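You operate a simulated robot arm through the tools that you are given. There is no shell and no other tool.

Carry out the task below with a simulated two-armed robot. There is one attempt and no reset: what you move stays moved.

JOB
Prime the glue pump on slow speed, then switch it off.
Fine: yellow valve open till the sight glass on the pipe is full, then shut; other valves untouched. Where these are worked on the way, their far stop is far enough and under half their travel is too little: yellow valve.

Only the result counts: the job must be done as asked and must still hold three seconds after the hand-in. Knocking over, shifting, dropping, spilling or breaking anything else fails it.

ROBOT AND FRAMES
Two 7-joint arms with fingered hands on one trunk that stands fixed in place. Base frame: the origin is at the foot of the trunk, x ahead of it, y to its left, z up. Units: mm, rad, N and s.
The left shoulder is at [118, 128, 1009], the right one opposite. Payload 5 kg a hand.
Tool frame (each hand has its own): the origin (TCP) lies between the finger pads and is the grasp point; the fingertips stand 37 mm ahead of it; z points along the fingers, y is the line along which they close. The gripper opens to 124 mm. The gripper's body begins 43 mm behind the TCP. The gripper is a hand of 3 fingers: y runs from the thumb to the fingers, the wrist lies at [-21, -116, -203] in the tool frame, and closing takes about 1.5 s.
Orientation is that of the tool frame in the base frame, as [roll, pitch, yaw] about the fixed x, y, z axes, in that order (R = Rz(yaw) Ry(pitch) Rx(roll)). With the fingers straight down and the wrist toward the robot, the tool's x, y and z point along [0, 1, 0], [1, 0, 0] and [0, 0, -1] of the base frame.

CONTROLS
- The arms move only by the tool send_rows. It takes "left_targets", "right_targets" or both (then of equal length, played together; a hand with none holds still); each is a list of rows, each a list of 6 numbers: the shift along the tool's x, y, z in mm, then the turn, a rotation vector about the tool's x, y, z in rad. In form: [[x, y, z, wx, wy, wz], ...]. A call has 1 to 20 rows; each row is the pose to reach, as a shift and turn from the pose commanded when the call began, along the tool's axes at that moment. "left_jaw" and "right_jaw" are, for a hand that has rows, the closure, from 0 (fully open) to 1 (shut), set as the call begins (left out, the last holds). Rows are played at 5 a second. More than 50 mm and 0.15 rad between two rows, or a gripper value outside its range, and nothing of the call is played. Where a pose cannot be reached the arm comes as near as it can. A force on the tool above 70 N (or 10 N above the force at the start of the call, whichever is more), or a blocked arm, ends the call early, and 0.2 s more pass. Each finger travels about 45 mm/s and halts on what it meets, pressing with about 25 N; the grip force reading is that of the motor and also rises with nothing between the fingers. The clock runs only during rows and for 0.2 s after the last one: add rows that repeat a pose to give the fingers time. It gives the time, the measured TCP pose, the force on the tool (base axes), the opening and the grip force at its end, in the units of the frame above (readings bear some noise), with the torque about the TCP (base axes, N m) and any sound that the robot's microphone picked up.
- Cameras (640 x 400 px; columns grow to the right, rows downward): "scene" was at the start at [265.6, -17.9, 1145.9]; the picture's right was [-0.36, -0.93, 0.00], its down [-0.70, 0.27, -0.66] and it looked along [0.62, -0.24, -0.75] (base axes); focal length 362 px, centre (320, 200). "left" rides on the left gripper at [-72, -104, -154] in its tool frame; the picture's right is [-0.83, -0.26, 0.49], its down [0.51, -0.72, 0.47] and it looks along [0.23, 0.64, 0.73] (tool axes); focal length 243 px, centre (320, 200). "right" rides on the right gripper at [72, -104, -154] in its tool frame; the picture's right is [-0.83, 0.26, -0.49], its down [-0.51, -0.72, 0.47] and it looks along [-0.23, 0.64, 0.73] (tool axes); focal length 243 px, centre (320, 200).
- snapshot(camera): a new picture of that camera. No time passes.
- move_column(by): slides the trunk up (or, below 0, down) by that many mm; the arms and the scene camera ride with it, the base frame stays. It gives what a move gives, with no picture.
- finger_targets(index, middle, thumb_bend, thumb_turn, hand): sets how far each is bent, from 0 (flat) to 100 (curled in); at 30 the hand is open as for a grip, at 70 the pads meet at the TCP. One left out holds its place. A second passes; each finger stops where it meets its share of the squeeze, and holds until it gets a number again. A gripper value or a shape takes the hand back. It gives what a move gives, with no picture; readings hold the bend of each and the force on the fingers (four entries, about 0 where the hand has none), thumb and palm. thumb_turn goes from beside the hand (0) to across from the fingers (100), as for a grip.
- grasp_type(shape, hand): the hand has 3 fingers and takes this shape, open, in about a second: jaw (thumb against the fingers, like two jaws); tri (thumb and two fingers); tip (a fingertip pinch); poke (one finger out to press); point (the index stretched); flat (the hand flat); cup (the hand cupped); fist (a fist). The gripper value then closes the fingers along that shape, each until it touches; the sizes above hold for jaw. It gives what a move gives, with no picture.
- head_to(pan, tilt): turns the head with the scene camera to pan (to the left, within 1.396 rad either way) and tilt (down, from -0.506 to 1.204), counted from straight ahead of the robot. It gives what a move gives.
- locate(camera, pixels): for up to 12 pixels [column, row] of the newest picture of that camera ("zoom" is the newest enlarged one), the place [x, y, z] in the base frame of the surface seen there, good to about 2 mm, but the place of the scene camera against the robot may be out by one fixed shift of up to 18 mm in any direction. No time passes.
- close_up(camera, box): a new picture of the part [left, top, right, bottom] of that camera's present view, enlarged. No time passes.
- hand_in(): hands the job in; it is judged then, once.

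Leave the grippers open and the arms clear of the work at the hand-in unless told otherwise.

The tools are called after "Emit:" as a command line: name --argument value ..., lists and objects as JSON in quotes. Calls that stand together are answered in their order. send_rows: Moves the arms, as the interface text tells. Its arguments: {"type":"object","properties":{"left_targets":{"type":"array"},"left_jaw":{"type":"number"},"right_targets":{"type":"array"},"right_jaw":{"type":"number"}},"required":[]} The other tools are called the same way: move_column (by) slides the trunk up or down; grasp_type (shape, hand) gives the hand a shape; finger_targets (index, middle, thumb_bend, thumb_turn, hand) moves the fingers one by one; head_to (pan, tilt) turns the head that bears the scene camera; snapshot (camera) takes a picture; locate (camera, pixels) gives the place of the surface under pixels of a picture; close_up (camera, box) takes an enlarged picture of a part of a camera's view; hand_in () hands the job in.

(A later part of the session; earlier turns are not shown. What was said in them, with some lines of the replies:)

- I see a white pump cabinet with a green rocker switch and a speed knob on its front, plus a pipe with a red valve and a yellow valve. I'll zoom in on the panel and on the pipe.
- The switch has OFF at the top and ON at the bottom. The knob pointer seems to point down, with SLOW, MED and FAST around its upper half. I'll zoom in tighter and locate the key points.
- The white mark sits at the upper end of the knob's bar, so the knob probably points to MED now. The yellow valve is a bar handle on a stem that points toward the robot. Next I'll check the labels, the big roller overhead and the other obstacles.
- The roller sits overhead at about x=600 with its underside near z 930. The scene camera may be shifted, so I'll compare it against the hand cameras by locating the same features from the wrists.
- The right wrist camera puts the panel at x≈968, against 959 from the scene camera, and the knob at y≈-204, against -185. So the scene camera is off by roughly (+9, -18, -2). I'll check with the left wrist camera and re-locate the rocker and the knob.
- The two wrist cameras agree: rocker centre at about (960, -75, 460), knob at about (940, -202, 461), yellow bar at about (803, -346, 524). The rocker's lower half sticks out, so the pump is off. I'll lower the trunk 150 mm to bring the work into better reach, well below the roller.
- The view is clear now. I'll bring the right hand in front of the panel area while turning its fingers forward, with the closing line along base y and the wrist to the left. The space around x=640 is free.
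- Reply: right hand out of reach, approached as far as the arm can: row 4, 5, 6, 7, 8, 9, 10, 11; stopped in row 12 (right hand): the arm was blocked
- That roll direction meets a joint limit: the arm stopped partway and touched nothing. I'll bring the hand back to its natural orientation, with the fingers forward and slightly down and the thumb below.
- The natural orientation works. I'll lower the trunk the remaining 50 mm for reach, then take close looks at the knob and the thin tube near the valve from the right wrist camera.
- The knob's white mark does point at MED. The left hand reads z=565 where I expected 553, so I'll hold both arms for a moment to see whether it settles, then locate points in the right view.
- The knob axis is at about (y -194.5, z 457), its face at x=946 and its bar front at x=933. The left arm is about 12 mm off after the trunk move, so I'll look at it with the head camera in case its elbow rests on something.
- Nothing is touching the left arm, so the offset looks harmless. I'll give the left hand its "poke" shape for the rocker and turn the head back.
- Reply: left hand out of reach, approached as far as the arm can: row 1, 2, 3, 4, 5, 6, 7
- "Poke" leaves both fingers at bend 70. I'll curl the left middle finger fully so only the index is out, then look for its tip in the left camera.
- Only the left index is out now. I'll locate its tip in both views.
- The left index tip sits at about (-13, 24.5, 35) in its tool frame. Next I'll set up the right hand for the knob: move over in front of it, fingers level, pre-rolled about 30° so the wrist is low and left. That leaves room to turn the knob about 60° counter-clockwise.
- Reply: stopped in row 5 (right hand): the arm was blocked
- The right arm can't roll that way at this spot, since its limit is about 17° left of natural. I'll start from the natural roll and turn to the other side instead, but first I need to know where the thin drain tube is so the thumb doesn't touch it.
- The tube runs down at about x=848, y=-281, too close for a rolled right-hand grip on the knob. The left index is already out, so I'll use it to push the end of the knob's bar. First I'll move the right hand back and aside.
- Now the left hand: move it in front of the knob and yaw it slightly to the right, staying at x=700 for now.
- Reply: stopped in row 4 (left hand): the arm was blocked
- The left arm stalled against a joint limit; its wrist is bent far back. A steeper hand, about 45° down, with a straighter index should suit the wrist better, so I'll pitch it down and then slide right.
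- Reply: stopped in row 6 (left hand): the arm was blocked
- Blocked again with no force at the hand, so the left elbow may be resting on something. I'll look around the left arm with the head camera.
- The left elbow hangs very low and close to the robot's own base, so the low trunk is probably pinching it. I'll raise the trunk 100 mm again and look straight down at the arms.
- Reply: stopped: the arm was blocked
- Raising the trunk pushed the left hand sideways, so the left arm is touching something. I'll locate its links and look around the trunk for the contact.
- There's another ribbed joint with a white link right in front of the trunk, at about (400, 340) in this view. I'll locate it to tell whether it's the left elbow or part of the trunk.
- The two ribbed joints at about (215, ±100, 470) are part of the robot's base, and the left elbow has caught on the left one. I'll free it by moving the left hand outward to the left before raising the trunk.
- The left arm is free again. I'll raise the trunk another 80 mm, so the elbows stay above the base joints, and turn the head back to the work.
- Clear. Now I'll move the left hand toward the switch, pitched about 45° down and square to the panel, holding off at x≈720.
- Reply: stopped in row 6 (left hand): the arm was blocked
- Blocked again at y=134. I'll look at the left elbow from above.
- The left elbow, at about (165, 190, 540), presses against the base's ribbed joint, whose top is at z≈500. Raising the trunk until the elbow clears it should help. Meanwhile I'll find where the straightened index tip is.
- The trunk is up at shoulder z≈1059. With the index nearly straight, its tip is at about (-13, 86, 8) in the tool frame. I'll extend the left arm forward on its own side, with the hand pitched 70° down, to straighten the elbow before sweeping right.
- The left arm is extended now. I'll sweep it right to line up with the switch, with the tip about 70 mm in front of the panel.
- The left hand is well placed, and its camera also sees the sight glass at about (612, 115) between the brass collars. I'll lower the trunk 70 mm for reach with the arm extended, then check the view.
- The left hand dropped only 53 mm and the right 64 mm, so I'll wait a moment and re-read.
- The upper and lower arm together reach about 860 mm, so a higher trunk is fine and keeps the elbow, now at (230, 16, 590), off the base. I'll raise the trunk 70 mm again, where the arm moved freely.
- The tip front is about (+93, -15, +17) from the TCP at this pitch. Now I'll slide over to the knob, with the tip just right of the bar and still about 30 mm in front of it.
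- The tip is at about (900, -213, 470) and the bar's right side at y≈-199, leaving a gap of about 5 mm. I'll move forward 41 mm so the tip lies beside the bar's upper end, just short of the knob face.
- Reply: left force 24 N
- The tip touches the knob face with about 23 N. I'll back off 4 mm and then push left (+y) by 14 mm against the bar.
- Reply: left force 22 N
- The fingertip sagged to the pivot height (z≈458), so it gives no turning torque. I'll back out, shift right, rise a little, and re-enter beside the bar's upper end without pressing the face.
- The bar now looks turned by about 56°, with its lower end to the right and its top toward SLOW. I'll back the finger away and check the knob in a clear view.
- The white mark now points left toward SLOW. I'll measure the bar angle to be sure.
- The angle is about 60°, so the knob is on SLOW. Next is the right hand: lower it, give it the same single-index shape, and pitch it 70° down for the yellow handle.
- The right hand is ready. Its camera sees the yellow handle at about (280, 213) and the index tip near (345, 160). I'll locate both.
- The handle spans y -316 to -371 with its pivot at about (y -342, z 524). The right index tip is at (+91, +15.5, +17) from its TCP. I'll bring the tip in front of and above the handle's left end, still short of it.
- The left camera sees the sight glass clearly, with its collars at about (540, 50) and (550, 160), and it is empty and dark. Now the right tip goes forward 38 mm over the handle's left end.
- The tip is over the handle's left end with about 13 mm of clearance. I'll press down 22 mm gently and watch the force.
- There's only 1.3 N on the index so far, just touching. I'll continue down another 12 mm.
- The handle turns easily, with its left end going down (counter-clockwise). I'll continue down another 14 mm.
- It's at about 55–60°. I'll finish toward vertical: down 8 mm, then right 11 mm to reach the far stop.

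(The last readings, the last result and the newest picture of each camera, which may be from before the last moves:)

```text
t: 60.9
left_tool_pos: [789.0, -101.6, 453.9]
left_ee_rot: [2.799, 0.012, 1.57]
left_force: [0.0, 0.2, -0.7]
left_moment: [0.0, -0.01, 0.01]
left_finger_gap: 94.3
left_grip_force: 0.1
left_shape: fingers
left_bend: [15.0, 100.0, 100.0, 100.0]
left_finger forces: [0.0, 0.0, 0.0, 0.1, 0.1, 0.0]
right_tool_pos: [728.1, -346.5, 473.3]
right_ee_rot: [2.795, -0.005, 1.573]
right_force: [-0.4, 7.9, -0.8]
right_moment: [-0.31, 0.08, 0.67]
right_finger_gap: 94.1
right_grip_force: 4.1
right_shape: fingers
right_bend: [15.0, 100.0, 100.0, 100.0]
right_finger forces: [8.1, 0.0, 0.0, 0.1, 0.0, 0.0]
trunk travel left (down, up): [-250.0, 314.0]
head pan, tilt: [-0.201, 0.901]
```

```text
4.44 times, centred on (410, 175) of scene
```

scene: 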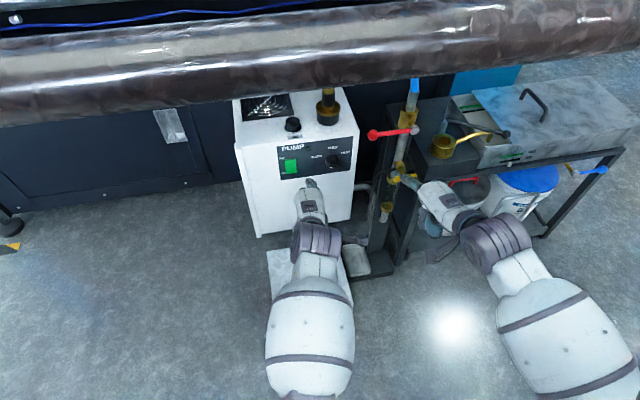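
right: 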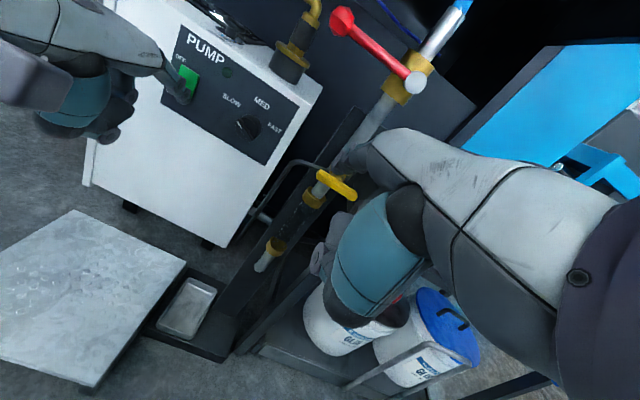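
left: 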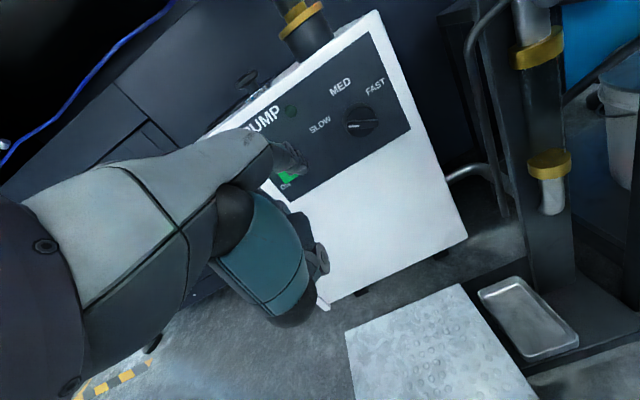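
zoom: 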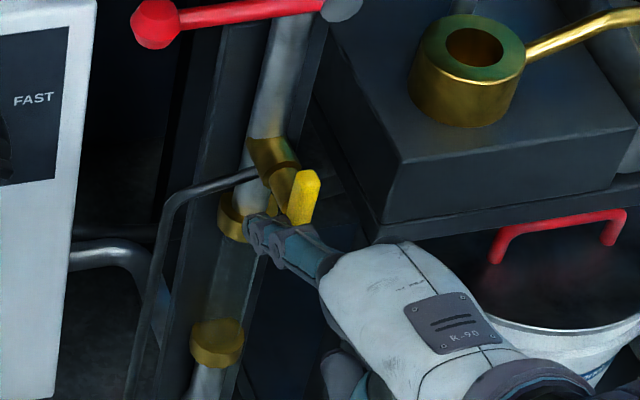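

The handle is vertical and against its stop at 8 N, so the valve is open. I'll pull the right finger left off the handle and raise it beside the handle's upper half, ready to close it quickly.

Emit:
send_rows --right_targets '[[7, 0, 0, 0, 0, 0], [14, 0, 0, 0, 0, 0], [14, 4.1, -11.3, 0, 0, 0], [14, 8.2, -22.6, 0, 0, 0], [14, 12.2, -33.9, 0, 0, 0], [14, 12.2, -33.9, 0, 0, 0]]'

Emit:
close_up --camera "right" --box '[290, 120, 400, 220]'

Emit:
close_up --camera "scene" --box '[360, 130, 460, 220]'

Emit:
close_up --camera "left" --box '[480, 0, 640, 220]'

```text
t: 62.3
left_tool_pos: [789.1, -100.4, 451.9]
left_ee_rot: [2.797, 0.013, 1.572]
left_force: [-0.2, -0.1, 0.4]
left_moment: [0.0, 0.01, 0.01]
left_finger_gap: 94.0
left_grip_force: 0.1
left_shape: fingers
left_bend: [15.0, 100.0, 100.0, 100.0]
left_finger forces: [0.0, 0.0, 0.0, 0.0, 0.0, 0.1]
right_tool_pos: [728.0, -335.0, 510.4]
right_ee_rot: [2.796, -0.003, 1.573]
right_force: [-0.1, -0.2, 0.0]
right_moment: [-0.02, -0.01, -0.01]
right_finger_gap: 94.1
right_grip_force: 0.1
right_shape: fingers
right_bend: [15.0, 100.0, 100.0, 100.0]
right_finger forces: [0.0, 0.0, 0.1, 0.0, 0.0, 0.0]
trunk travel left (down, up): [-250.0, 314.0]
head pan, tilt: [-0.201, 0.901]
```

```text
4.00 times, centred on (345, 170) of right
```

zoom: 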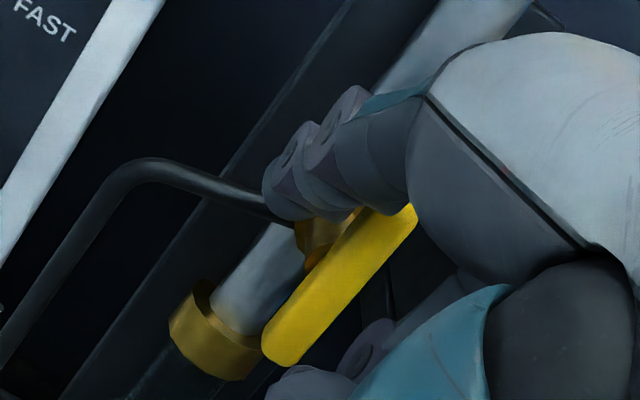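

```text
4.44 times, centred on (410, 175) of scene
```

zoom: 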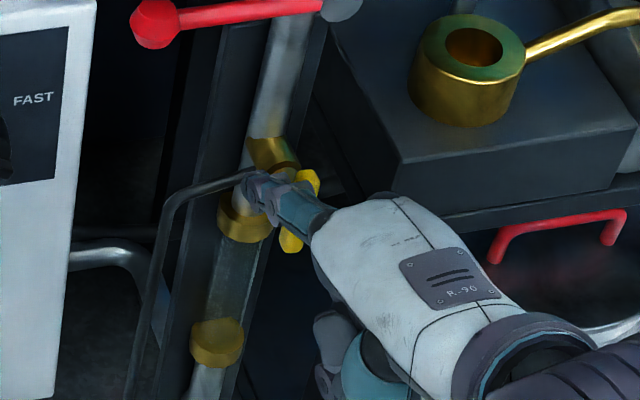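

```text
1.82 times, centred on (560, 110) of left
```

zoom: 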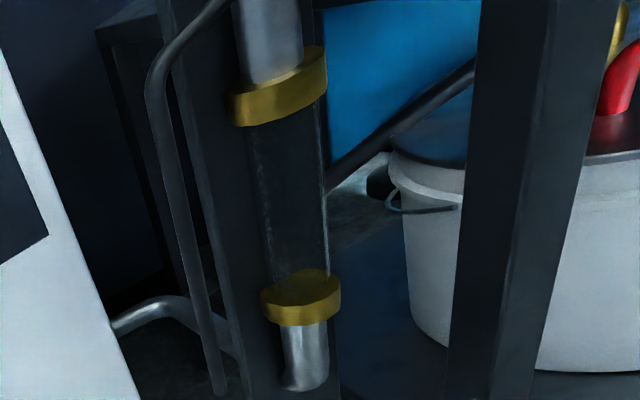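

The valve is open and the right finger is staged. Now the left tip goes to just in front of the rocker's lower half, tip at about (933, -74, 447).

Emit:
send_rows --left_targets '[[13.9, 13.4, 13, 0, 0, 0], [27.9, 26.8, 25.9, 0, 0, 0], [41.8, 40.2, 38.9, 0, 0, 0], [41.8, 40.2, 38.9, 0, 0, 0]]'

Emit:
close_up --camera "left" --box '[260, 110, 356, 200]'

Emit:
close_up --camera "right" --box '[120, 20, 290, 140]'

Emit:
snapshot --camera "left"

```text
t: 63.3
left_tool_pos: [841.2, -60.4, 429.5]
left_ee_rot: [2.798, 0.013, 1.572]
left_force: [0.0, 0.1, 0.1]
left_moment: [0.01, 0.02, -0.02]
left_finger_gap: 93.9
left_grip_force: 0.0
left_shape: fingers
left_bend: [15.0, 100.0, 100.0, 100.0]
left_finger forces: [0.0, 0.1, 0.0, 0.0, 0.0, 0.1]
right_tool_pos: [726.4, -335.6, 510.4]
right_ee_rot: [2.797, -0.005, 1.572]
right_force: [0.3, 0.3, 0.7]
right_moment: [0.0, -0.02, -0.03]
right_finger_gap: 93.9
right_grip_force: 0.1
right_shape: fingers
right_bend: [15.0, 100.0, 100.0, 100.0]
right_finger forces: [0.0, 0.0, 0.0, 0.0, 0.0, 0.0]
trunk travel left (down, up): [-250.0, 314.0]
head pan, tilt: [-0.201, 0.901]
```

```text
4.44 times, centred on (308, 155) of left
```

zoom: 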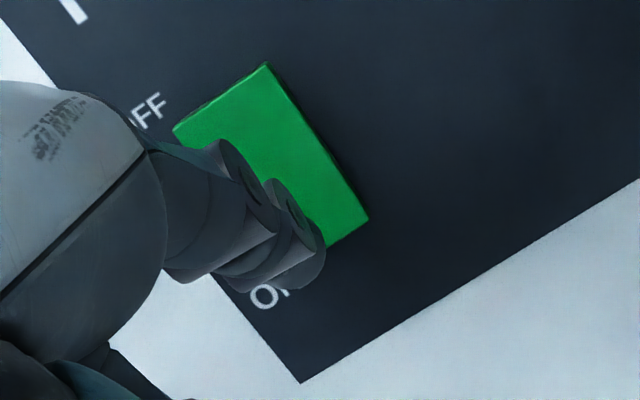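

```text
3.33 times, centred on (205, 80) of right
```

zoom: 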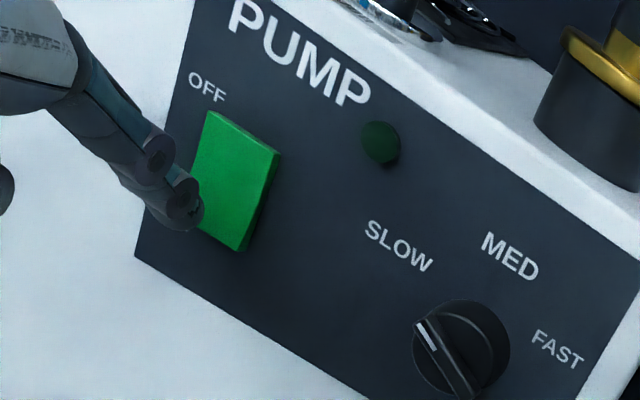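

```text
taken
```

left: 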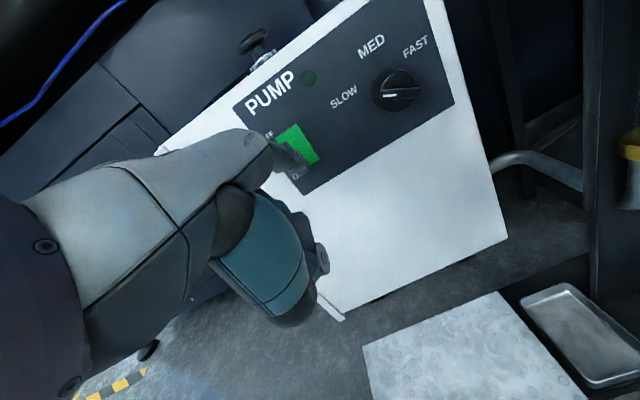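

The right camera shows the tip at the rocker's lower half and the knob mark on SLOW. Before switching on, I'll check which view shows the empty sight glass best.

Emit:
close_up --camera "scene" --box '[376, 170, 440, 220]'

Emit:
snapshot --camera "right"

Emit:
close_up --camera "right" --box '[250, 180, 370, 280]'

```text
8.00 times, centred on (408, 195) of scene
```

zoom: 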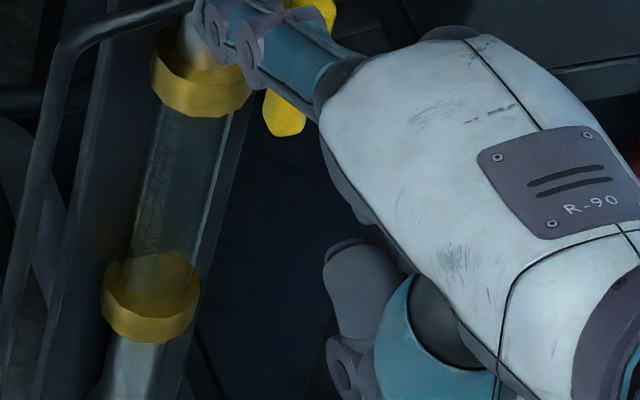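

```text
taken
```

right: 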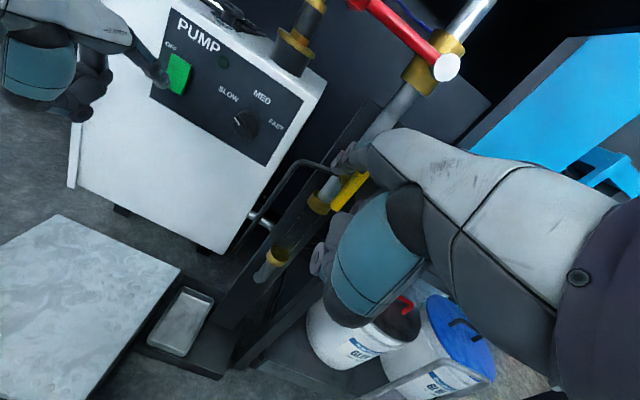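

```text
4.00 times, centred on (310, 230) of right
```

zoom: 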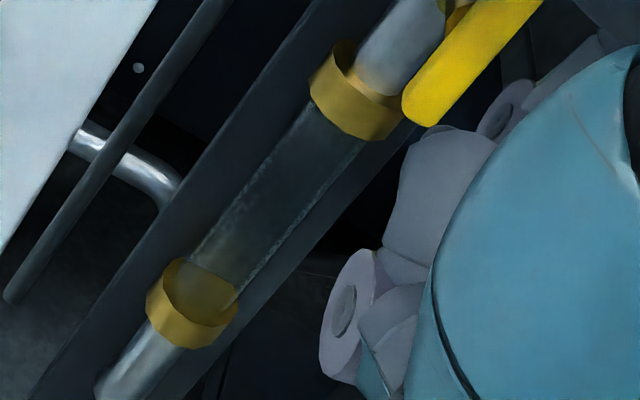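

Both views show the glass empty. Now I'll press the rocker's lower half, pushing about 11 mm past contact, and then pull back.

Emit:
send_rows --left_targets '[[0, 11.3, 4.1, 0, 0, 0], [0, 20.7, 7.4, 0, 0, 0], [0, 26.3, 9.5, 0, 0, 0], [0, 32, 11.5, 0, 0, 0], [0, 18.8, 6.8, 0, 0, 0], [0, 0, 0, 0, 0, 0]]'

Emit:
close_up --camera "right" --box '[250, 180, 370, 280]'

Emit:
close_up --camera "right" --box '[120, 20, 290, 140]'

```text
t: 64.7
left_tool_pos: [839.5, -60.5, 430.7]
left_ee_rot: [2.797, 0.013, 1.571]
left_force: [0.4, -0.6, -0.1]
left_moment: [0.05, 0.04, 0.01]
left_finger_gap: 94.1
left_grip_force: 0.2
left_shape: fingers
left_bend: [15.0, 100.0, 100.0, 100.0]
left_finger forces: [0.0, 0.1, 0.0, 0.2, 0.0, 0.0]
right_tool_pos: [726.7, -335.8, 509.8]
right_ee_rot: [2.797, -0.004, 1.571]
right_force: [-0.6, 0.4, 0.8]
right_moment: [0.0, 0.01, -0.01]
right_finger_gap: 94.0
right_grip_force: 0.1
right_shape: fingers
right_bend: [15.0, 100.0, 100.0, 100.0]
right_finger forces: [0.0, 0.0, 0.0, 0.0, 0.0, 0.0]
trunk travel left (down, up): [-250.0, 314.0]
head pan, tilt: [-0.201, 0.901]
```

```text
4.00 times, centred on (310, 230) of right
```

zoom: 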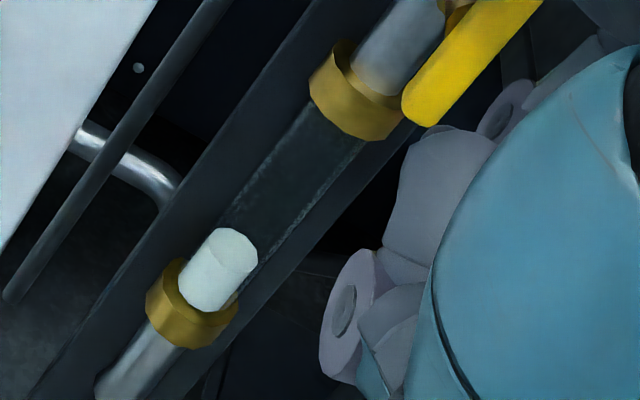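

```text
3.33 times, centred on (205, 80) of right
```

zoom: 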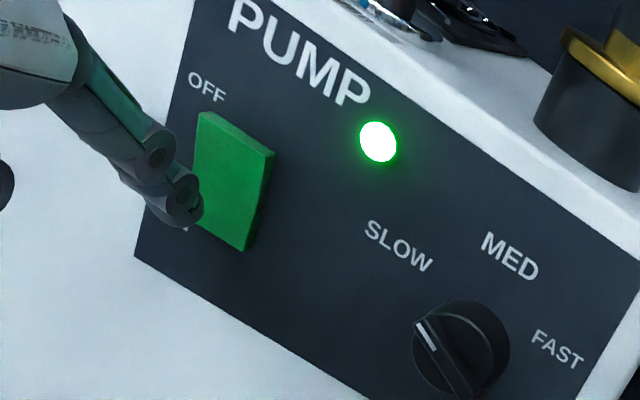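

The lamp is lit and glue has risen to about 28% of the glass, so full should take about 2.5 s more. Meanwhile I'll move the left tip up in front of the rocker's upper (OFF) half and check again after about 1.2 s.

Emit:
send_rows --left_targets '[[0, 3.7, -10.3, 0, 0, 0], [0, 7.5, -20.7, 0, 0, 0], [0, 11.2, -31, 0, 0, 0], [0, 11.2, -31, 0, 0, 0]]'

Emit:
close_up --camera "right" --box '[250, 180, 370, 280]'

```text
t: 65.7
left_tool_pos: [841.4, -59.3, 461.8]
left_ee_rot: [2.798, 0.013, 1.571]
left_force: [0.3, -0.3, 0.1]
left_moment: [-0.01, 0.01, 0.02]
left_finger_gap: 93.8
left_grip_force: 0.1
left_shape: fingers
left_bend: [15.0, 100.0, 100.0, 100.0]
left_finger forces: [0.0, 0.1, 0.0, 0.0, 0.1, 0.2]
right_tool_pos: [727.9, -337.0, 511.3]
right_ee_rot: [2.794, -0.004, 1.572]
right_force: [-0.1, -0.1, 0.7]
right_moment: [0.0, -0.01, 0.03]
right_finger_gap: 94.1
right_grip_force: 0.0
right_shape: fingers
right_bend: [15.0, 100.0, 100.0, 100.0]
right_finger forces: [0.0, 0.0, 0.0, 0.0, 0.0, 0.1]
trunk travel left (down, up): [-250.0, 314.0]
head pan, tilt: [-0.201, 0.901]
```

```text
4.00 times, centred on (310, 230) of right
```

zoom: 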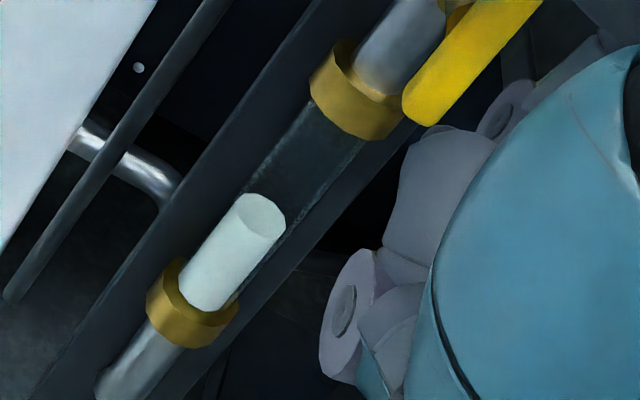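

It's rising at about 39 px/s, with about 110–125 px left, so roughly 3 s. I'll wait 2 s and check.

Emit:
send_rows --left_targets '[[0, 0, 0, 0, 0, 0], [0, 0, 0, 0, 0, 0], [0, 0, 0, 0, 0, 0], [0, 0, 0, 0, 0, 0], [0, 0, 0, 0, 0, 0], [0, 0, 0, 0, 0, 0], [0, 0, 0, 0, 0, 0], [0, 0, 0, 0, 0, 0], [0, 0, 0, 0, 0, 0]]'

Emit:
close_up --camera "right" --box '[250, 180, 370, 280]'

Emit:
close_up --camera "scene" --box '[376, 170, 440, 220]'

```text
t: 67.7
left_tool_pos: [842.3, -61.3, 460.8]
left_ee_rot: [2.798, 0.012, 1.573]
left_force: [0.0, -0.1, -0.1]
left_moment: [0.0, 0.02, 0.04]
left_finger_gap: 94.0
left_grip_force: 0.1
left_shape: fingers
left_bend: [15.0, 100.0, 100.0, 100.0]
left_finger forces: [0.0, 0.0, 0.0, 0.1, 0.0, 0.0]
right_tool_pos: [727.7, -336.7, 509.9]
right_ee_rot: [2.796, -0.006, 1.573]
right_force: [-0.9, 0.1, 0.2]
right_moment: [0.03, 0.05, 0.01]
right_finger_gap: 94.0
right_grip_force: 0.0
right_shape: fingers
right_bend: [15.0, 100.0, 100.0, 100.0]
right_finger forces: [0.0, 0.0, 0.0, 0.0, 0.1, 0.0]
trunk travel left (down, up): [-250.0, 314.0]
head pan, tilt: [-0.201, 0.901]
```

```text
4.00 times, centred on (310, 230) of right
```

zoom: 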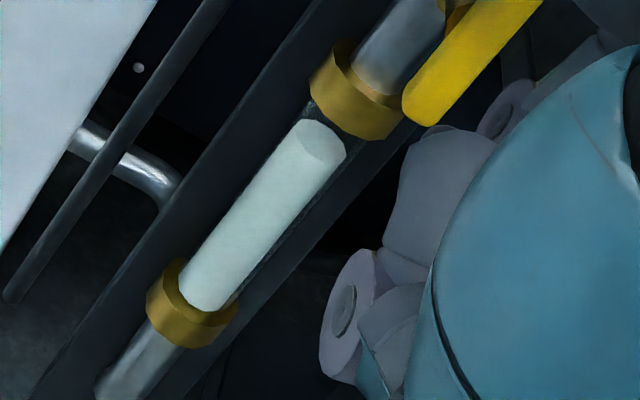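

```text
8.00 times, centred on (408, 195) of scene
```

zoom: 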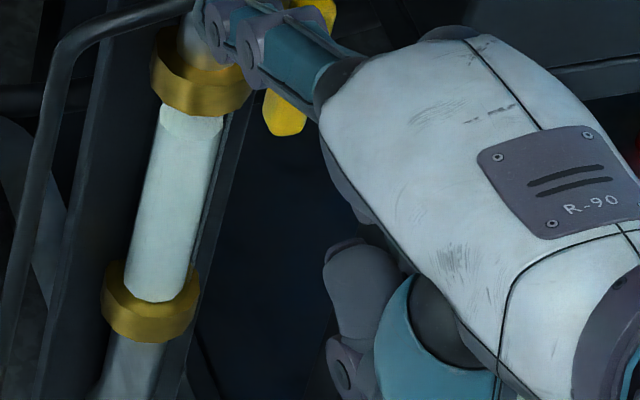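

About 38 px (roughly 0.9 s) remain below the top collar. I'll wait 0.8 s more and look.

Emit:
send_rows --left_targets '[[0, 0, 0, 0, 0, 0], [0, 0, 0, 0, 0, 0], [0, 0, 0, 0, 0, 0]]'

Emit:
close_up --camera "right" --box '[290, 180, 370, 240]'

Emit:
close_up --camera "scene" --box '[376, 170, 440, 220]'

```text
t: 68.5
left_tool_pos: [842.8, -60.1, 462.0]
left_ee_rot: [2.797, 0.013, 1.573]
left_force: [0.3, 0.4, 0.6]
left_moment: [0.01, 0.02, 0.01]
left_finger_gap: 93.9
left_grip_force: 0.1
left_shape: fingers
left_bend: [15.0, 100.0, 100.0, 100.0]
left_finger forces: [0.1, 0.0, 0.0, 0.1, 0.1, 0.0]
right_tool_pos: [727.4, -335.0, 510.7]
right_ee_rot: [2.796, -0.005, 1.57]
right_force: [0.6, 0.5, -0.3]
right_moment: [0.0, 0.01, -0.03]
right_finger_gap: 94.2
right_grip_force: 0.0
right_shape: fingers
right_bend: [15.0, 100.0, 100.0, 100.0]
right_finger forces: [0.1, 0.0, 0.0, 0.0, 0.0, 0.0]
trunk travel left (down, up): [-250.0, 314.0]
head pan, tilt: [-0.201, 0.901]
```

```text
6.67 times, centred on (330, 210) of right
```

zoom: 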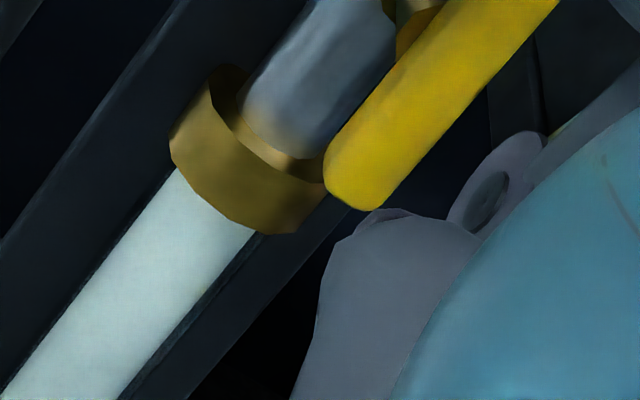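

```text
8.00 times, centred on (408, 195) of scene
```

zoom: 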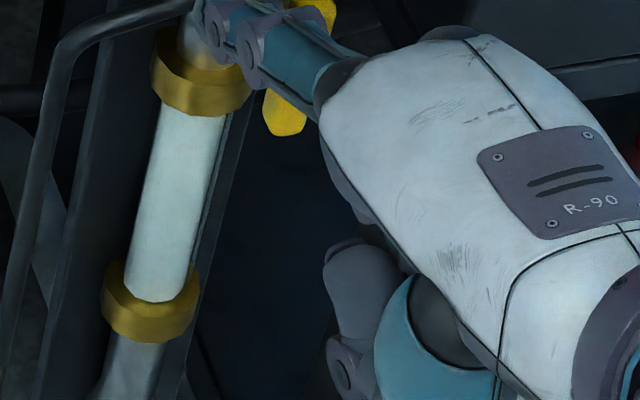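

The glue has reached the top collar. Now closing: the right finger pushes the handle's upper end to the right and down, about 1.6 s, during which the last bit fills.

Emit:
send_rows --right_targets '[[-9, 0, 0, 0, 0, 0], [-18, 0, 0, 0, 0, 0], [-27, 0, 0, 0, 0, 0], [-35, 0, 0, 0, 0, 0], [-40, -1, 2.8, 0, 0, 0], [-42, -2.4, 6.6, 0, 0, 0], [-42, -2.4, 6.6, 0, 0, 0]]'

Emit:
close_up --camera "right" --box '[270, 120, 400, 240]'

Emit:
close_up --camera "scene" --box '[366, 150, 446, 220]'

```text
t: 70.1
left_tool_pos: [841.7, -60.0, 462.5]
left_ee_rot: [2.798, 0.013, 1.571]
left_force: [0.1, 0.3, 0.4]
left_moment: [0.05, 0.01, -0.03]
left_finger_gap: 93.6
left_grip_force: 0.0
left_shape: fingers
left_bend: [15.0, 100.0, 100.0, 100.0]
left_finger forces: [0.0, 0.0, 0.0, 0.0, 0.0, 0.0]
right_tool_pos: [728.4, -376.5, 503.5]
right_ee_rot: [2.794, -0.002, 1.572]
right_force: [0.0, 1.4, 6.1]
right_moment: [0.05, -0.47, 0.16]
right_finger_gap: 97.1
right_grip_force: 2.3
right_shape: fingers
right_bend: [13.0, 100.0, 100.0, 100.0]
right_finger forces: [4.5, 0.0, 0.0, 0.0, 0.1, 0.0]
trunk travel left (down, up): [-250.0, 314.0]
head pan, tilt: [-0.201, 0.901]
```

```text
3.33 times, centred on (335, 180) of right
```

zoom: 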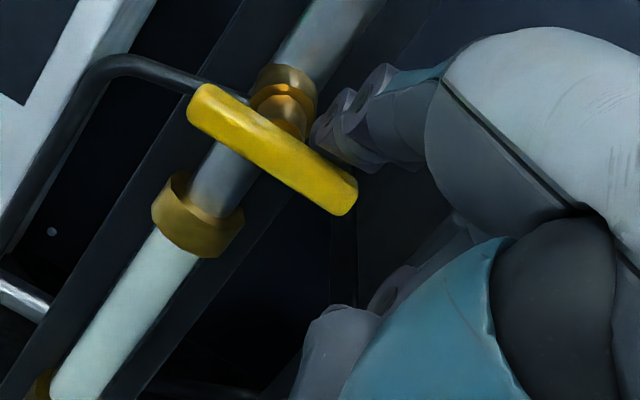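

```text
5.71 times, centred on (406, 185) of scene
```

zoom: 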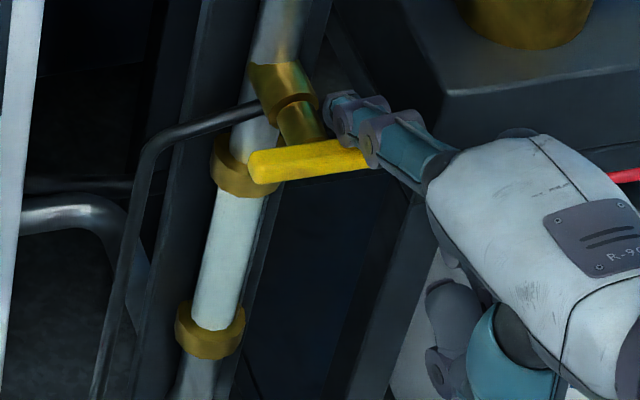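

The handle is horizontal again, pressed on its stop with about 6 N, and the glass is full. Now the left finger presses the rocker's upper half to switch off.

Emit:
send_rows --left_targets '[[0, 9.9, 7.8, 0, 0, 0], [0, 19.4, 11.2, 0, 0, 0], [0, 25, 13.2, 0, 0, 0], [0, 31.6, 15.6, 0, 0, 0], [0, 31.6, 15.6, 0, 0, 0], [0, 15, 9, 0, 0, 0], [0, 0, 0, 0, 0, 0]]'

Emit:
close_up --camera "right" --box '[120, 20, 290, 140]'

Emit:
close_up --camera "scene" --box '[270, 130, 370, 190]'

```text
t: 71.7
left_tool_pos: [844.1, -58.3, 464.3]
left_ee_rot: [2.797, 0.013, 1.572]
left_force: [-0.9, 0.1, -0.6]
left_moment: [0.01, -0.01, 0.0]
left_finger_gap: 93.8
left_grip_force: 0.0
left_shape: fingers
left_bend: [15.0, 100.0, 100.0, 100.0]
left_finger forces: [0.1, 0.0, 0.0, 0.1, 0.0, 0.0]
right_tool_pos: [727.1, -376.3, 504.4]
right_ee_rot: [2.795, -0.003, 1.571]
right_force: [0.9, 0.7, 4.6]
right_moment: [0.05, -0.39, 0.02]
right_finger_gap: 97.0
right_grip_force: 2.2
right_shape: fingers
right_bend: [13.0, 100.0, 100.0, 100.0]
right_finger forces: [4.5, 0.1, 0.0, 0.1, 0.0, 0.1]
trunk travel left (down, up): [-250.0, 314.0]
head pan, tilt: [-0.201, 0.901]
```

```text
3.33 times, centred on (205, 80) of right
```

zoom: 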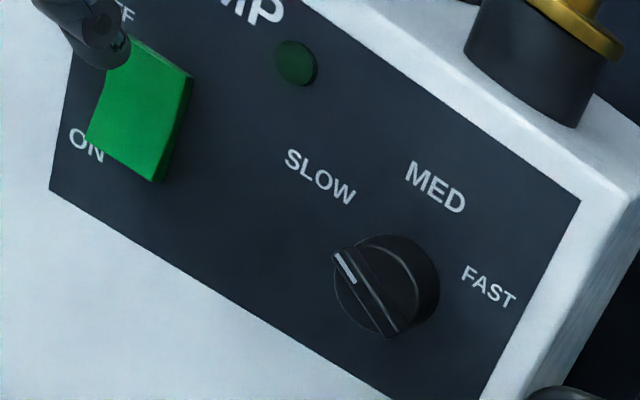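

```text
6.40 times, centred on (320, 160) of scene
```

zoom: 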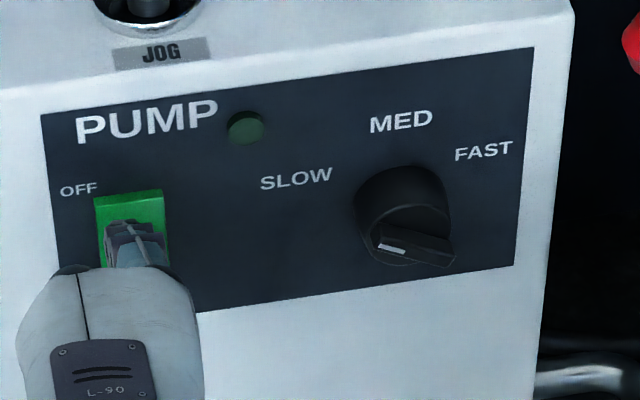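

The lamp is out and the rocker is back in its OFF position. I'll lift the right finger off the handle, then pull both hands straight back.

Emit:
send_rows --right_targets '[[0, 2.5, -7, 0, 0, 0], [0, 5.1, -14.1, 0, 0, 0], [0, -23.2, -24.3, 0, 0, 0], [0, -51.4, -34.4, 0, 0, 0], [0, -79.7, -44.6, 0, 0, 0]]' --left_targets '[[0, -14, -5, 0, 0, 0], [0, -28, -10, 0, 0, 0], [0, -47, -17, 0, 0, 0], [0, -66, -24, 0, 0, 0], [0, -85, -30.5, 0, 0, 0]]'

Emit:
snapshot --camera "scene"

Emit:
close_up --camera "scene" --box '[366, 130, 446, 220]'

Emit:
close_up --camera "right" --box '[240, 140, 400, 280]'

Emit:
snapshot --camera "right"

```text
t: 72.9
left_tool_pos: [751.1, -58.8, 464.0]
left_ee_rot: [2.796, 0.013, 1.571]
left_force: [-0.5, -0.8, -0.3]
left_moment: [0.04, 0.01, 0.01]
left_finger_gap: 94.0
left_grip_force: 0.0
left_shape: fingers
left_bend: [15.0, 100.0, 100.0, 100.0]
left_finger forces: [0.0, 0.0, 0.0, 0.0, 0.1, 0.0]
right_tool_pos: [638.8, -377.9, 518.2]
right_ee_rot: [2.795, -0.002, 1.573]
right_force: [-1.0, -0.4, 0.0]
right_moment: [0.0, 0.01, 0.03]
right_finger_gap: 94.2
right_grip_force: 0.0
right_shape: fingers
right_bend: [15.0, 100.0, 100.0, 100.0]
right_finger forces: [0.0, 0.1, 0.0, 0.1, 0.0, 0.1]
trunk travel left (down, up): [-250.0, 314.0]
head pan, tilt: [-0.201, 0.901]
```

```text
taken
```

scene: 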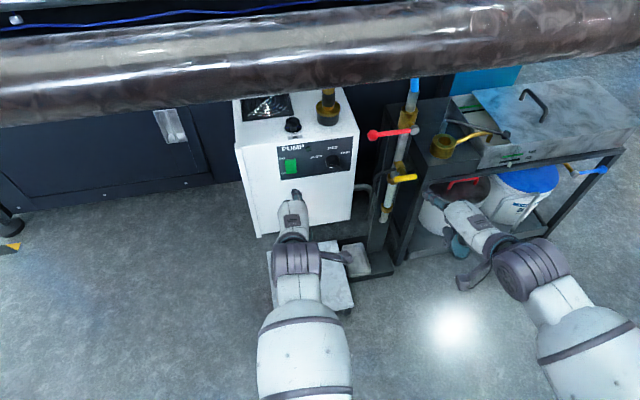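

```text
4.44 times, centred on (406, 175) of scene
```

zoom: 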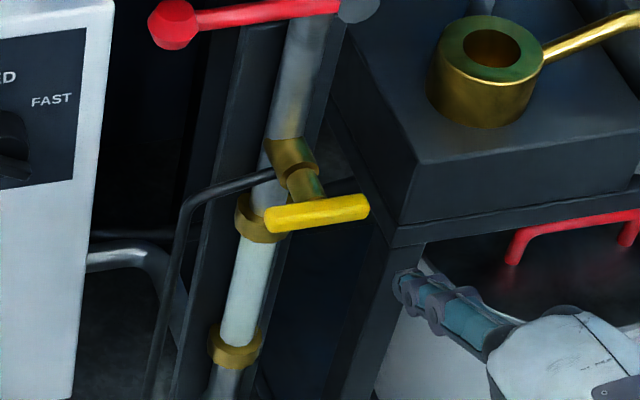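

```text
2.86 times, centred on (320, 210) of right
```

zoom: 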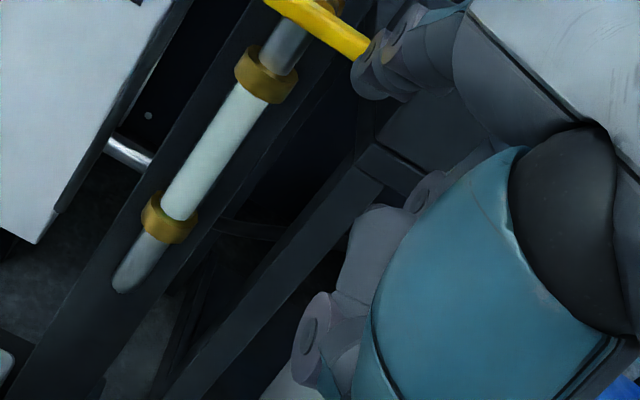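

```text
taken
```

right: 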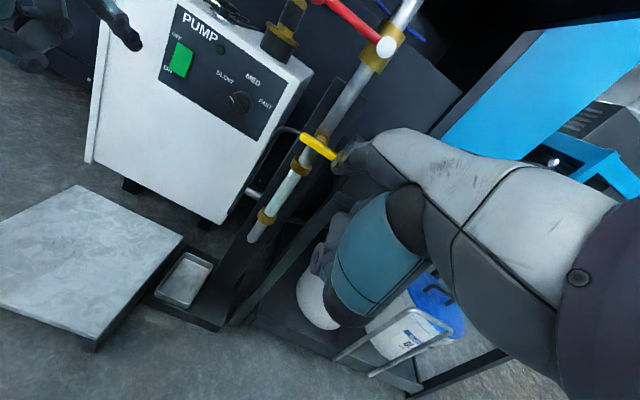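

Glass full, valve back horizontal, pump off, tray clean. I'll measure the handle's tilt and check that the red lever is unmoved.

Emit:
close_up --camera "scene" --box '[366, 120, 446, 190]'

Emit:
locate --camera "zoom" --pixels '[[230, 335], [260, 332], [290, 327], [320, 322], [350, 318], [50, 85], [130, 75], [210, 60], [200, 390], [195, 330]]'

Emit:
close_up --camera "right" --box '[150, 0, 290, 110]'

Emit:
close_up --camera "right" --box '[130, 230, 250, 330]'

```text
5.71 times, centred on (406, 155) of scene
```

zoom: 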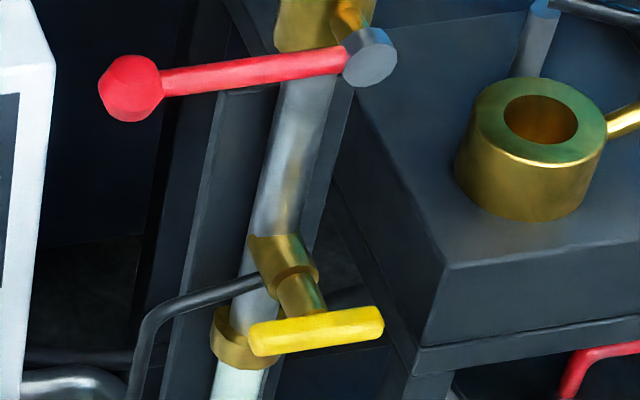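

```text
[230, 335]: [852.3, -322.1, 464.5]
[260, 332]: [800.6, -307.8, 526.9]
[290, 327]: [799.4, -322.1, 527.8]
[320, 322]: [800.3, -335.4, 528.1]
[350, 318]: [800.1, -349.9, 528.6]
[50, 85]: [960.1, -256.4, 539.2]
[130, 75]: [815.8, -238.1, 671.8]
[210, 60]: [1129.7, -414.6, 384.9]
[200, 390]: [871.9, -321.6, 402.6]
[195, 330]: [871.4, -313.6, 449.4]
```

```text
3.64 times, centred on (220, 55) of right
```

zoom: 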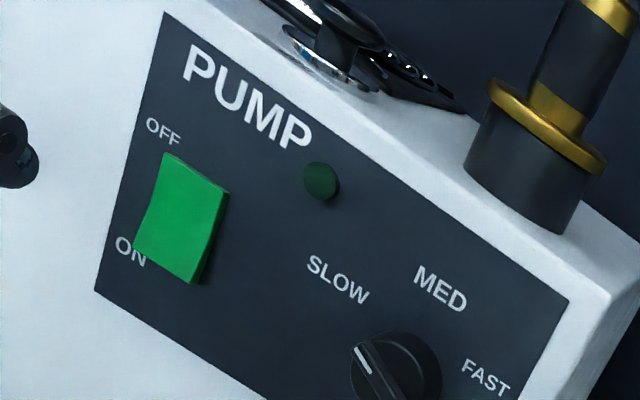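

```text
4.00 times, centred on (190, 280) of right
```

zoom: 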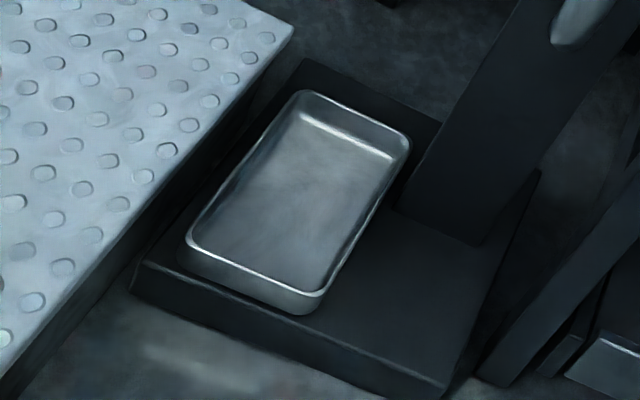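

The handle is horizontal. The tray is empty, so I'll check that the glue really reached the top of the glass. I'll locate the collars and the glue column from the wrist cameras.

Emit:
close_up --camera "right" --box '[240, 150, 320, 250]'

Emit:
locate --camera "zoom" --pixels '[[295, 150], [285, 170], [320, 120], [310, 140], [275, 195], [250, 245], [235, 270], [240, 290], [225, 310], [210, 330], [325, 100], [230, 325]]'

Emit:
snapshot --camera "left"

```text
4.00 times, centred on (280, 200) of right
```

zoom: 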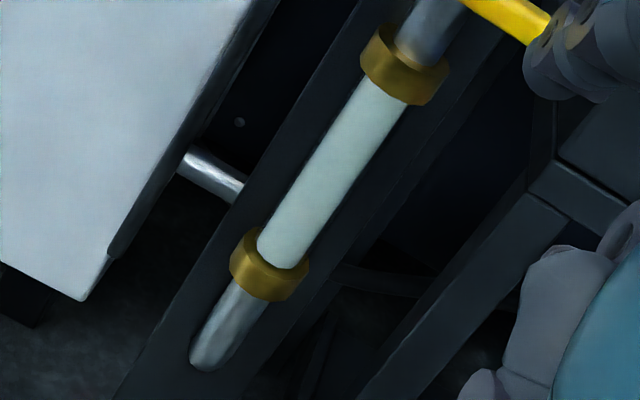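

```text
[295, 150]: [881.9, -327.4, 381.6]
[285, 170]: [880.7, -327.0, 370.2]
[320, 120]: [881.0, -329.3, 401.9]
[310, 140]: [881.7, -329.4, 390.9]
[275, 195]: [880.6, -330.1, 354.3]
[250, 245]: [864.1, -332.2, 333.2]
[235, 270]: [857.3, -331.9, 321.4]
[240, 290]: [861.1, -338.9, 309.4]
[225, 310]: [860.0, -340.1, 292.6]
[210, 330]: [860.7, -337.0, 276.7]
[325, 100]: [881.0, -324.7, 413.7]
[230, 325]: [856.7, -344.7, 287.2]
```

```text
taken
```

left: 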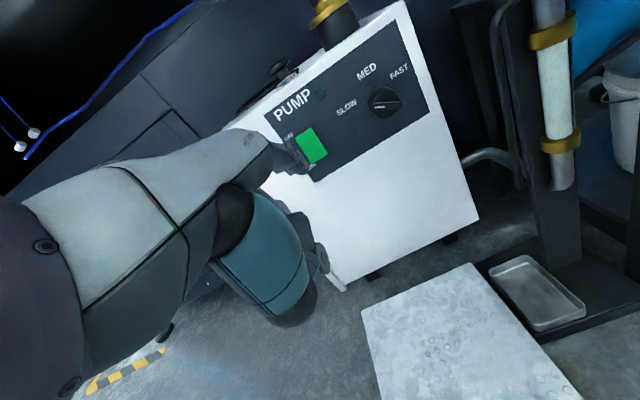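

Emit:
locate --camera "zoom" --pixels '[[340, 160], [310, 210], [285, 250], [280, 262], [375, 100], [385, 92], [400, 80], [410, 60], [420, 95], [270, 285], [265, 270], [380, 60]]'

Emit:
close_up --camera "left" --box '[500, 0, 620, 200]'

Emit:
locate --camera "left" --pixels '[[552, 35], [553, 43], [553, 51], [556, 70], [558, 100], [559, 130], [561, 137], [561, 145], [561, 152], [562, 170]]'

```text
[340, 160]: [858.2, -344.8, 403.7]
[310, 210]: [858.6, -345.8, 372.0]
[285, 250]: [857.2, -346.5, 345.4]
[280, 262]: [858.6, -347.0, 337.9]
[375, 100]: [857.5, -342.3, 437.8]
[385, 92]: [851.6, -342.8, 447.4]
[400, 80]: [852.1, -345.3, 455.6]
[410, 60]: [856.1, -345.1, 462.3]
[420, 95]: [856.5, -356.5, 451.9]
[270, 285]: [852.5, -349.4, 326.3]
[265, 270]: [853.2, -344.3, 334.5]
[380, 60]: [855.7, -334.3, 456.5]
```

```text
2.00 times, centred on (560, 100) of left
```

zoom: 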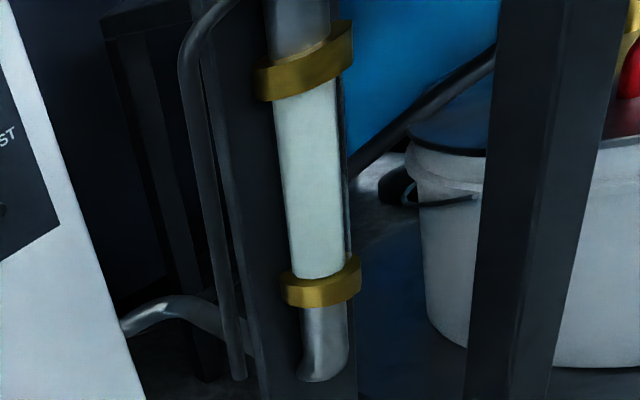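

```text
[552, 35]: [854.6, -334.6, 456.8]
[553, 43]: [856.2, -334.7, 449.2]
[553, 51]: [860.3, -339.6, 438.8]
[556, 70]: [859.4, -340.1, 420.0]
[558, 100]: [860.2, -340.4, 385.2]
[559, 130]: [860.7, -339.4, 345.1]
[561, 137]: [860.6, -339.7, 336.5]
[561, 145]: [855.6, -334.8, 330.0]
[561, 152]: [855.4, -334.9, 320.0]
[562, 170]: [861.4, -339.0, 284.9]
```

The glue column runs unbroken from the lower collar into the upper one. By its 21 mm/s rise it passed the collar edge (z≈441) before the valve was half closed, so the glass is full. I'll move both hands well clear.

Emit:
send_rows --left_targets '[[34.6, 6.8, -14.6, 0, 0, 0], [69.3, 13.6, -29.1, 0, 0, 0], [103.9, 20.5, -43.7, 0, 0, 0], [138.5, 27.3, -58.2, 0, 0, 0], [173.2, 34.1, -72.8, 0, 0, 0], [207.8, 40.9, -87.3, 0, 0, 0]]' --right_targets '[[-8.7, -1.5, -15.1, 0, 0, 0], [-17.3, -3, -30.1, 0, 0, 0], [-26, -4.5, -45.2, 0, 0, 0], [-34.7, -6, -60.3, 0, 0, 0], [-43.3, -7.5, -75.3, 0, 0, 0], [-52, -9, -90.4, 0, 0, 0]]'

Emit:
grasp_type --shape "jaw" --hand "left"

Emit:
grasp_type --shape "jaw" --hand "right"

Emit:
snapshot --camera "scene"

Emit:
close_up --camera "scene" --box '[230, 80, 440, 230]'

Emit:
snapshot --camera "right"

```text
t: 74.3
left_tool_pos: [759.3, 149.1, 549.9]
left_ee_rot: [2.803, 0.011, 1.571]
left_force: [-0.3, 0.7, 0.7]
left_moment: [-0.02, -0.03, 0.0]
left_finger_gap: 94.2
left_grip_force: 0.0
left_shape: fingers
left_bend: [15.0, 100.0, 100.0, 100.0]
left_finger forces: [0.0, 0.1, 0.0, 0.1, 0.1, 0.1]
right_tool_pos: [596.9, -428.9, 599.7]
right_ee_rot: [2.797, -0.005, 1.572]
right_force: [0.5, 0.5, 0.5]
right_moment: [0.0, 0.02, 0.01]
right_finger_gap: 94.1
right_grip_force: 0.0
right_shape: fingers
right_bend: [15.0, 100.0, 100.0, 100.0]
right_finger forces: [0.0, 0.0, 0.1, 0.0, 0.1, 0.0]
trunk travel left (down, up): [-250.0, 314.0]
head pan, tilt: [-0.201, 0.901]
```

```text
t: 75.2
left_tool_pos: [760.6, 148.3, 554.7]
left_ee_rot: [2.798, 0.014, 1.571]
left_force: [-0.2, -0.1, -0.2]
left_moment: [-0.02, 0.0, -0.01]
left_finger_gap: 124.1
left_grip_force: 0.1
left_shape: jaw
left_bend: [30.0, 30.0, 30.0, 98.0]
left_finger forces: [0.0, 0.0, 0.0, 0.1, 0.0, 0.0]
right_tool_pos: [597.6, -429.2, 600.0]
right_ee_rot: [2.798, -0.005, 1.574]
right_force: [0.9, 0.4, -0.4]
right_moment: [-0.04, 0.02, -0.03]
right_finger_gap: 94.2
right_grip_force: 0.1
right_shape: fingers
right_bend: [15.0, 100.0, 100.0, 100.0]
right_finger forces: [0.0, 0.0, 0.1, 0.0, 0.0, 0.0]
trunk travel left (down, up): [-250.0, 314.0]
head pan, tilt: [-0.201, 0.901]
```

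```text
t: 76.1
left_tool_pos: [761.6, 148.3, 555.1]
left_ee_rot: [2.796, 0.013, 1.572]
left_force: [1.0, 0.4, 0.4]
left_moment: [0.02, 0.0, -0.02]
left_finger_gap: 123.9
left_grip_force: 0.1
left_shape: jaw
left_bend: [30.0, 30.0, 30.0, 98.0]
left_finger forces: [0.1, 0.1, 0.0, 0.0, 0.0, 0.0]
right_tool_pos: [597.1, -428.2, 599.0]
right_ee_rot: [2.796, -0.006, 1.574]
right_force: [0.5, -0.6, 0.1]
right_moment: [0.01, 0.0, -0.02]
right_finger_gap: 123.9
right_grip_force: 0.1
right_shape: jaw
right_bend: [30.0, 30.0, 30.0, 98.0]
right_finger forces: [0.0, 0.1, 0.1, 0.0, 0.0, 0.0]
trunk travel left (down, up): [-250.0, 314.0]
head pan, tilt: [-0.201, 0.901]
```

```text
taken
```

scene: 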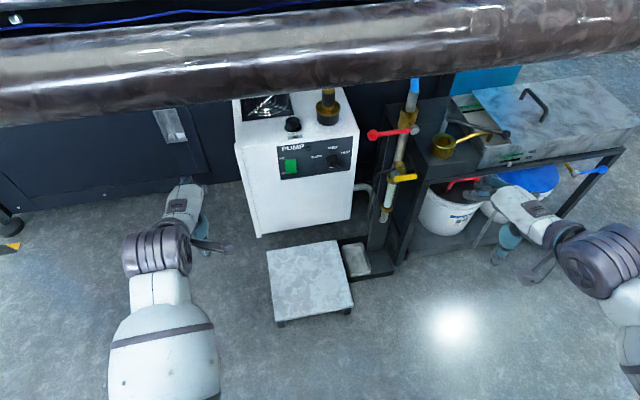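

```text
2.67 times, centred on (335, 155) of scene
```

zoom: 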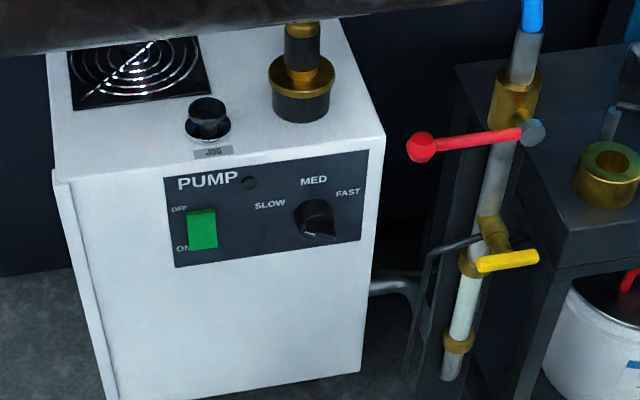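

```text
taken
```

right: 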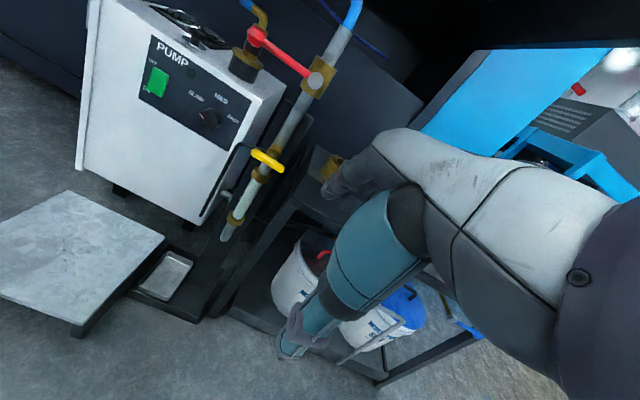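

Both hands are open and clear. The switch is off with the lamp dark, the knob is on SLOW, the yellow valve is shut, the red one is untouched, the glass is still full several seconds later, and the tray is clean. Handing in.

Emit:
hand_in

```text
The job is handed in.
```

The glue pump was primed on slow speed and is now switched off; I've handed the job in.

- **Speed knob:** it was on MED, and I turned it to SLOW before switching the pump on.
- **Yellow valve:** I opened it to its stop, and it is now shut and level again.
- **Sight glass:** glue now runs unbroken from the lower collar up into the upper collar, and it was still there about six seconds after the valve shut. The upper collar hides the very top of the column. I judged it full from how fast it rose (about 21 mm/s), not by seeing the final level.
- **Pump:** the switch is at OFF and the lamp is dark.
- **Everything else:** the red valve was not touched, the tray has no glue in it, and nothing was spilled or knocked over. The knob was left on SLOW.

Both hands are open and clear of the work.
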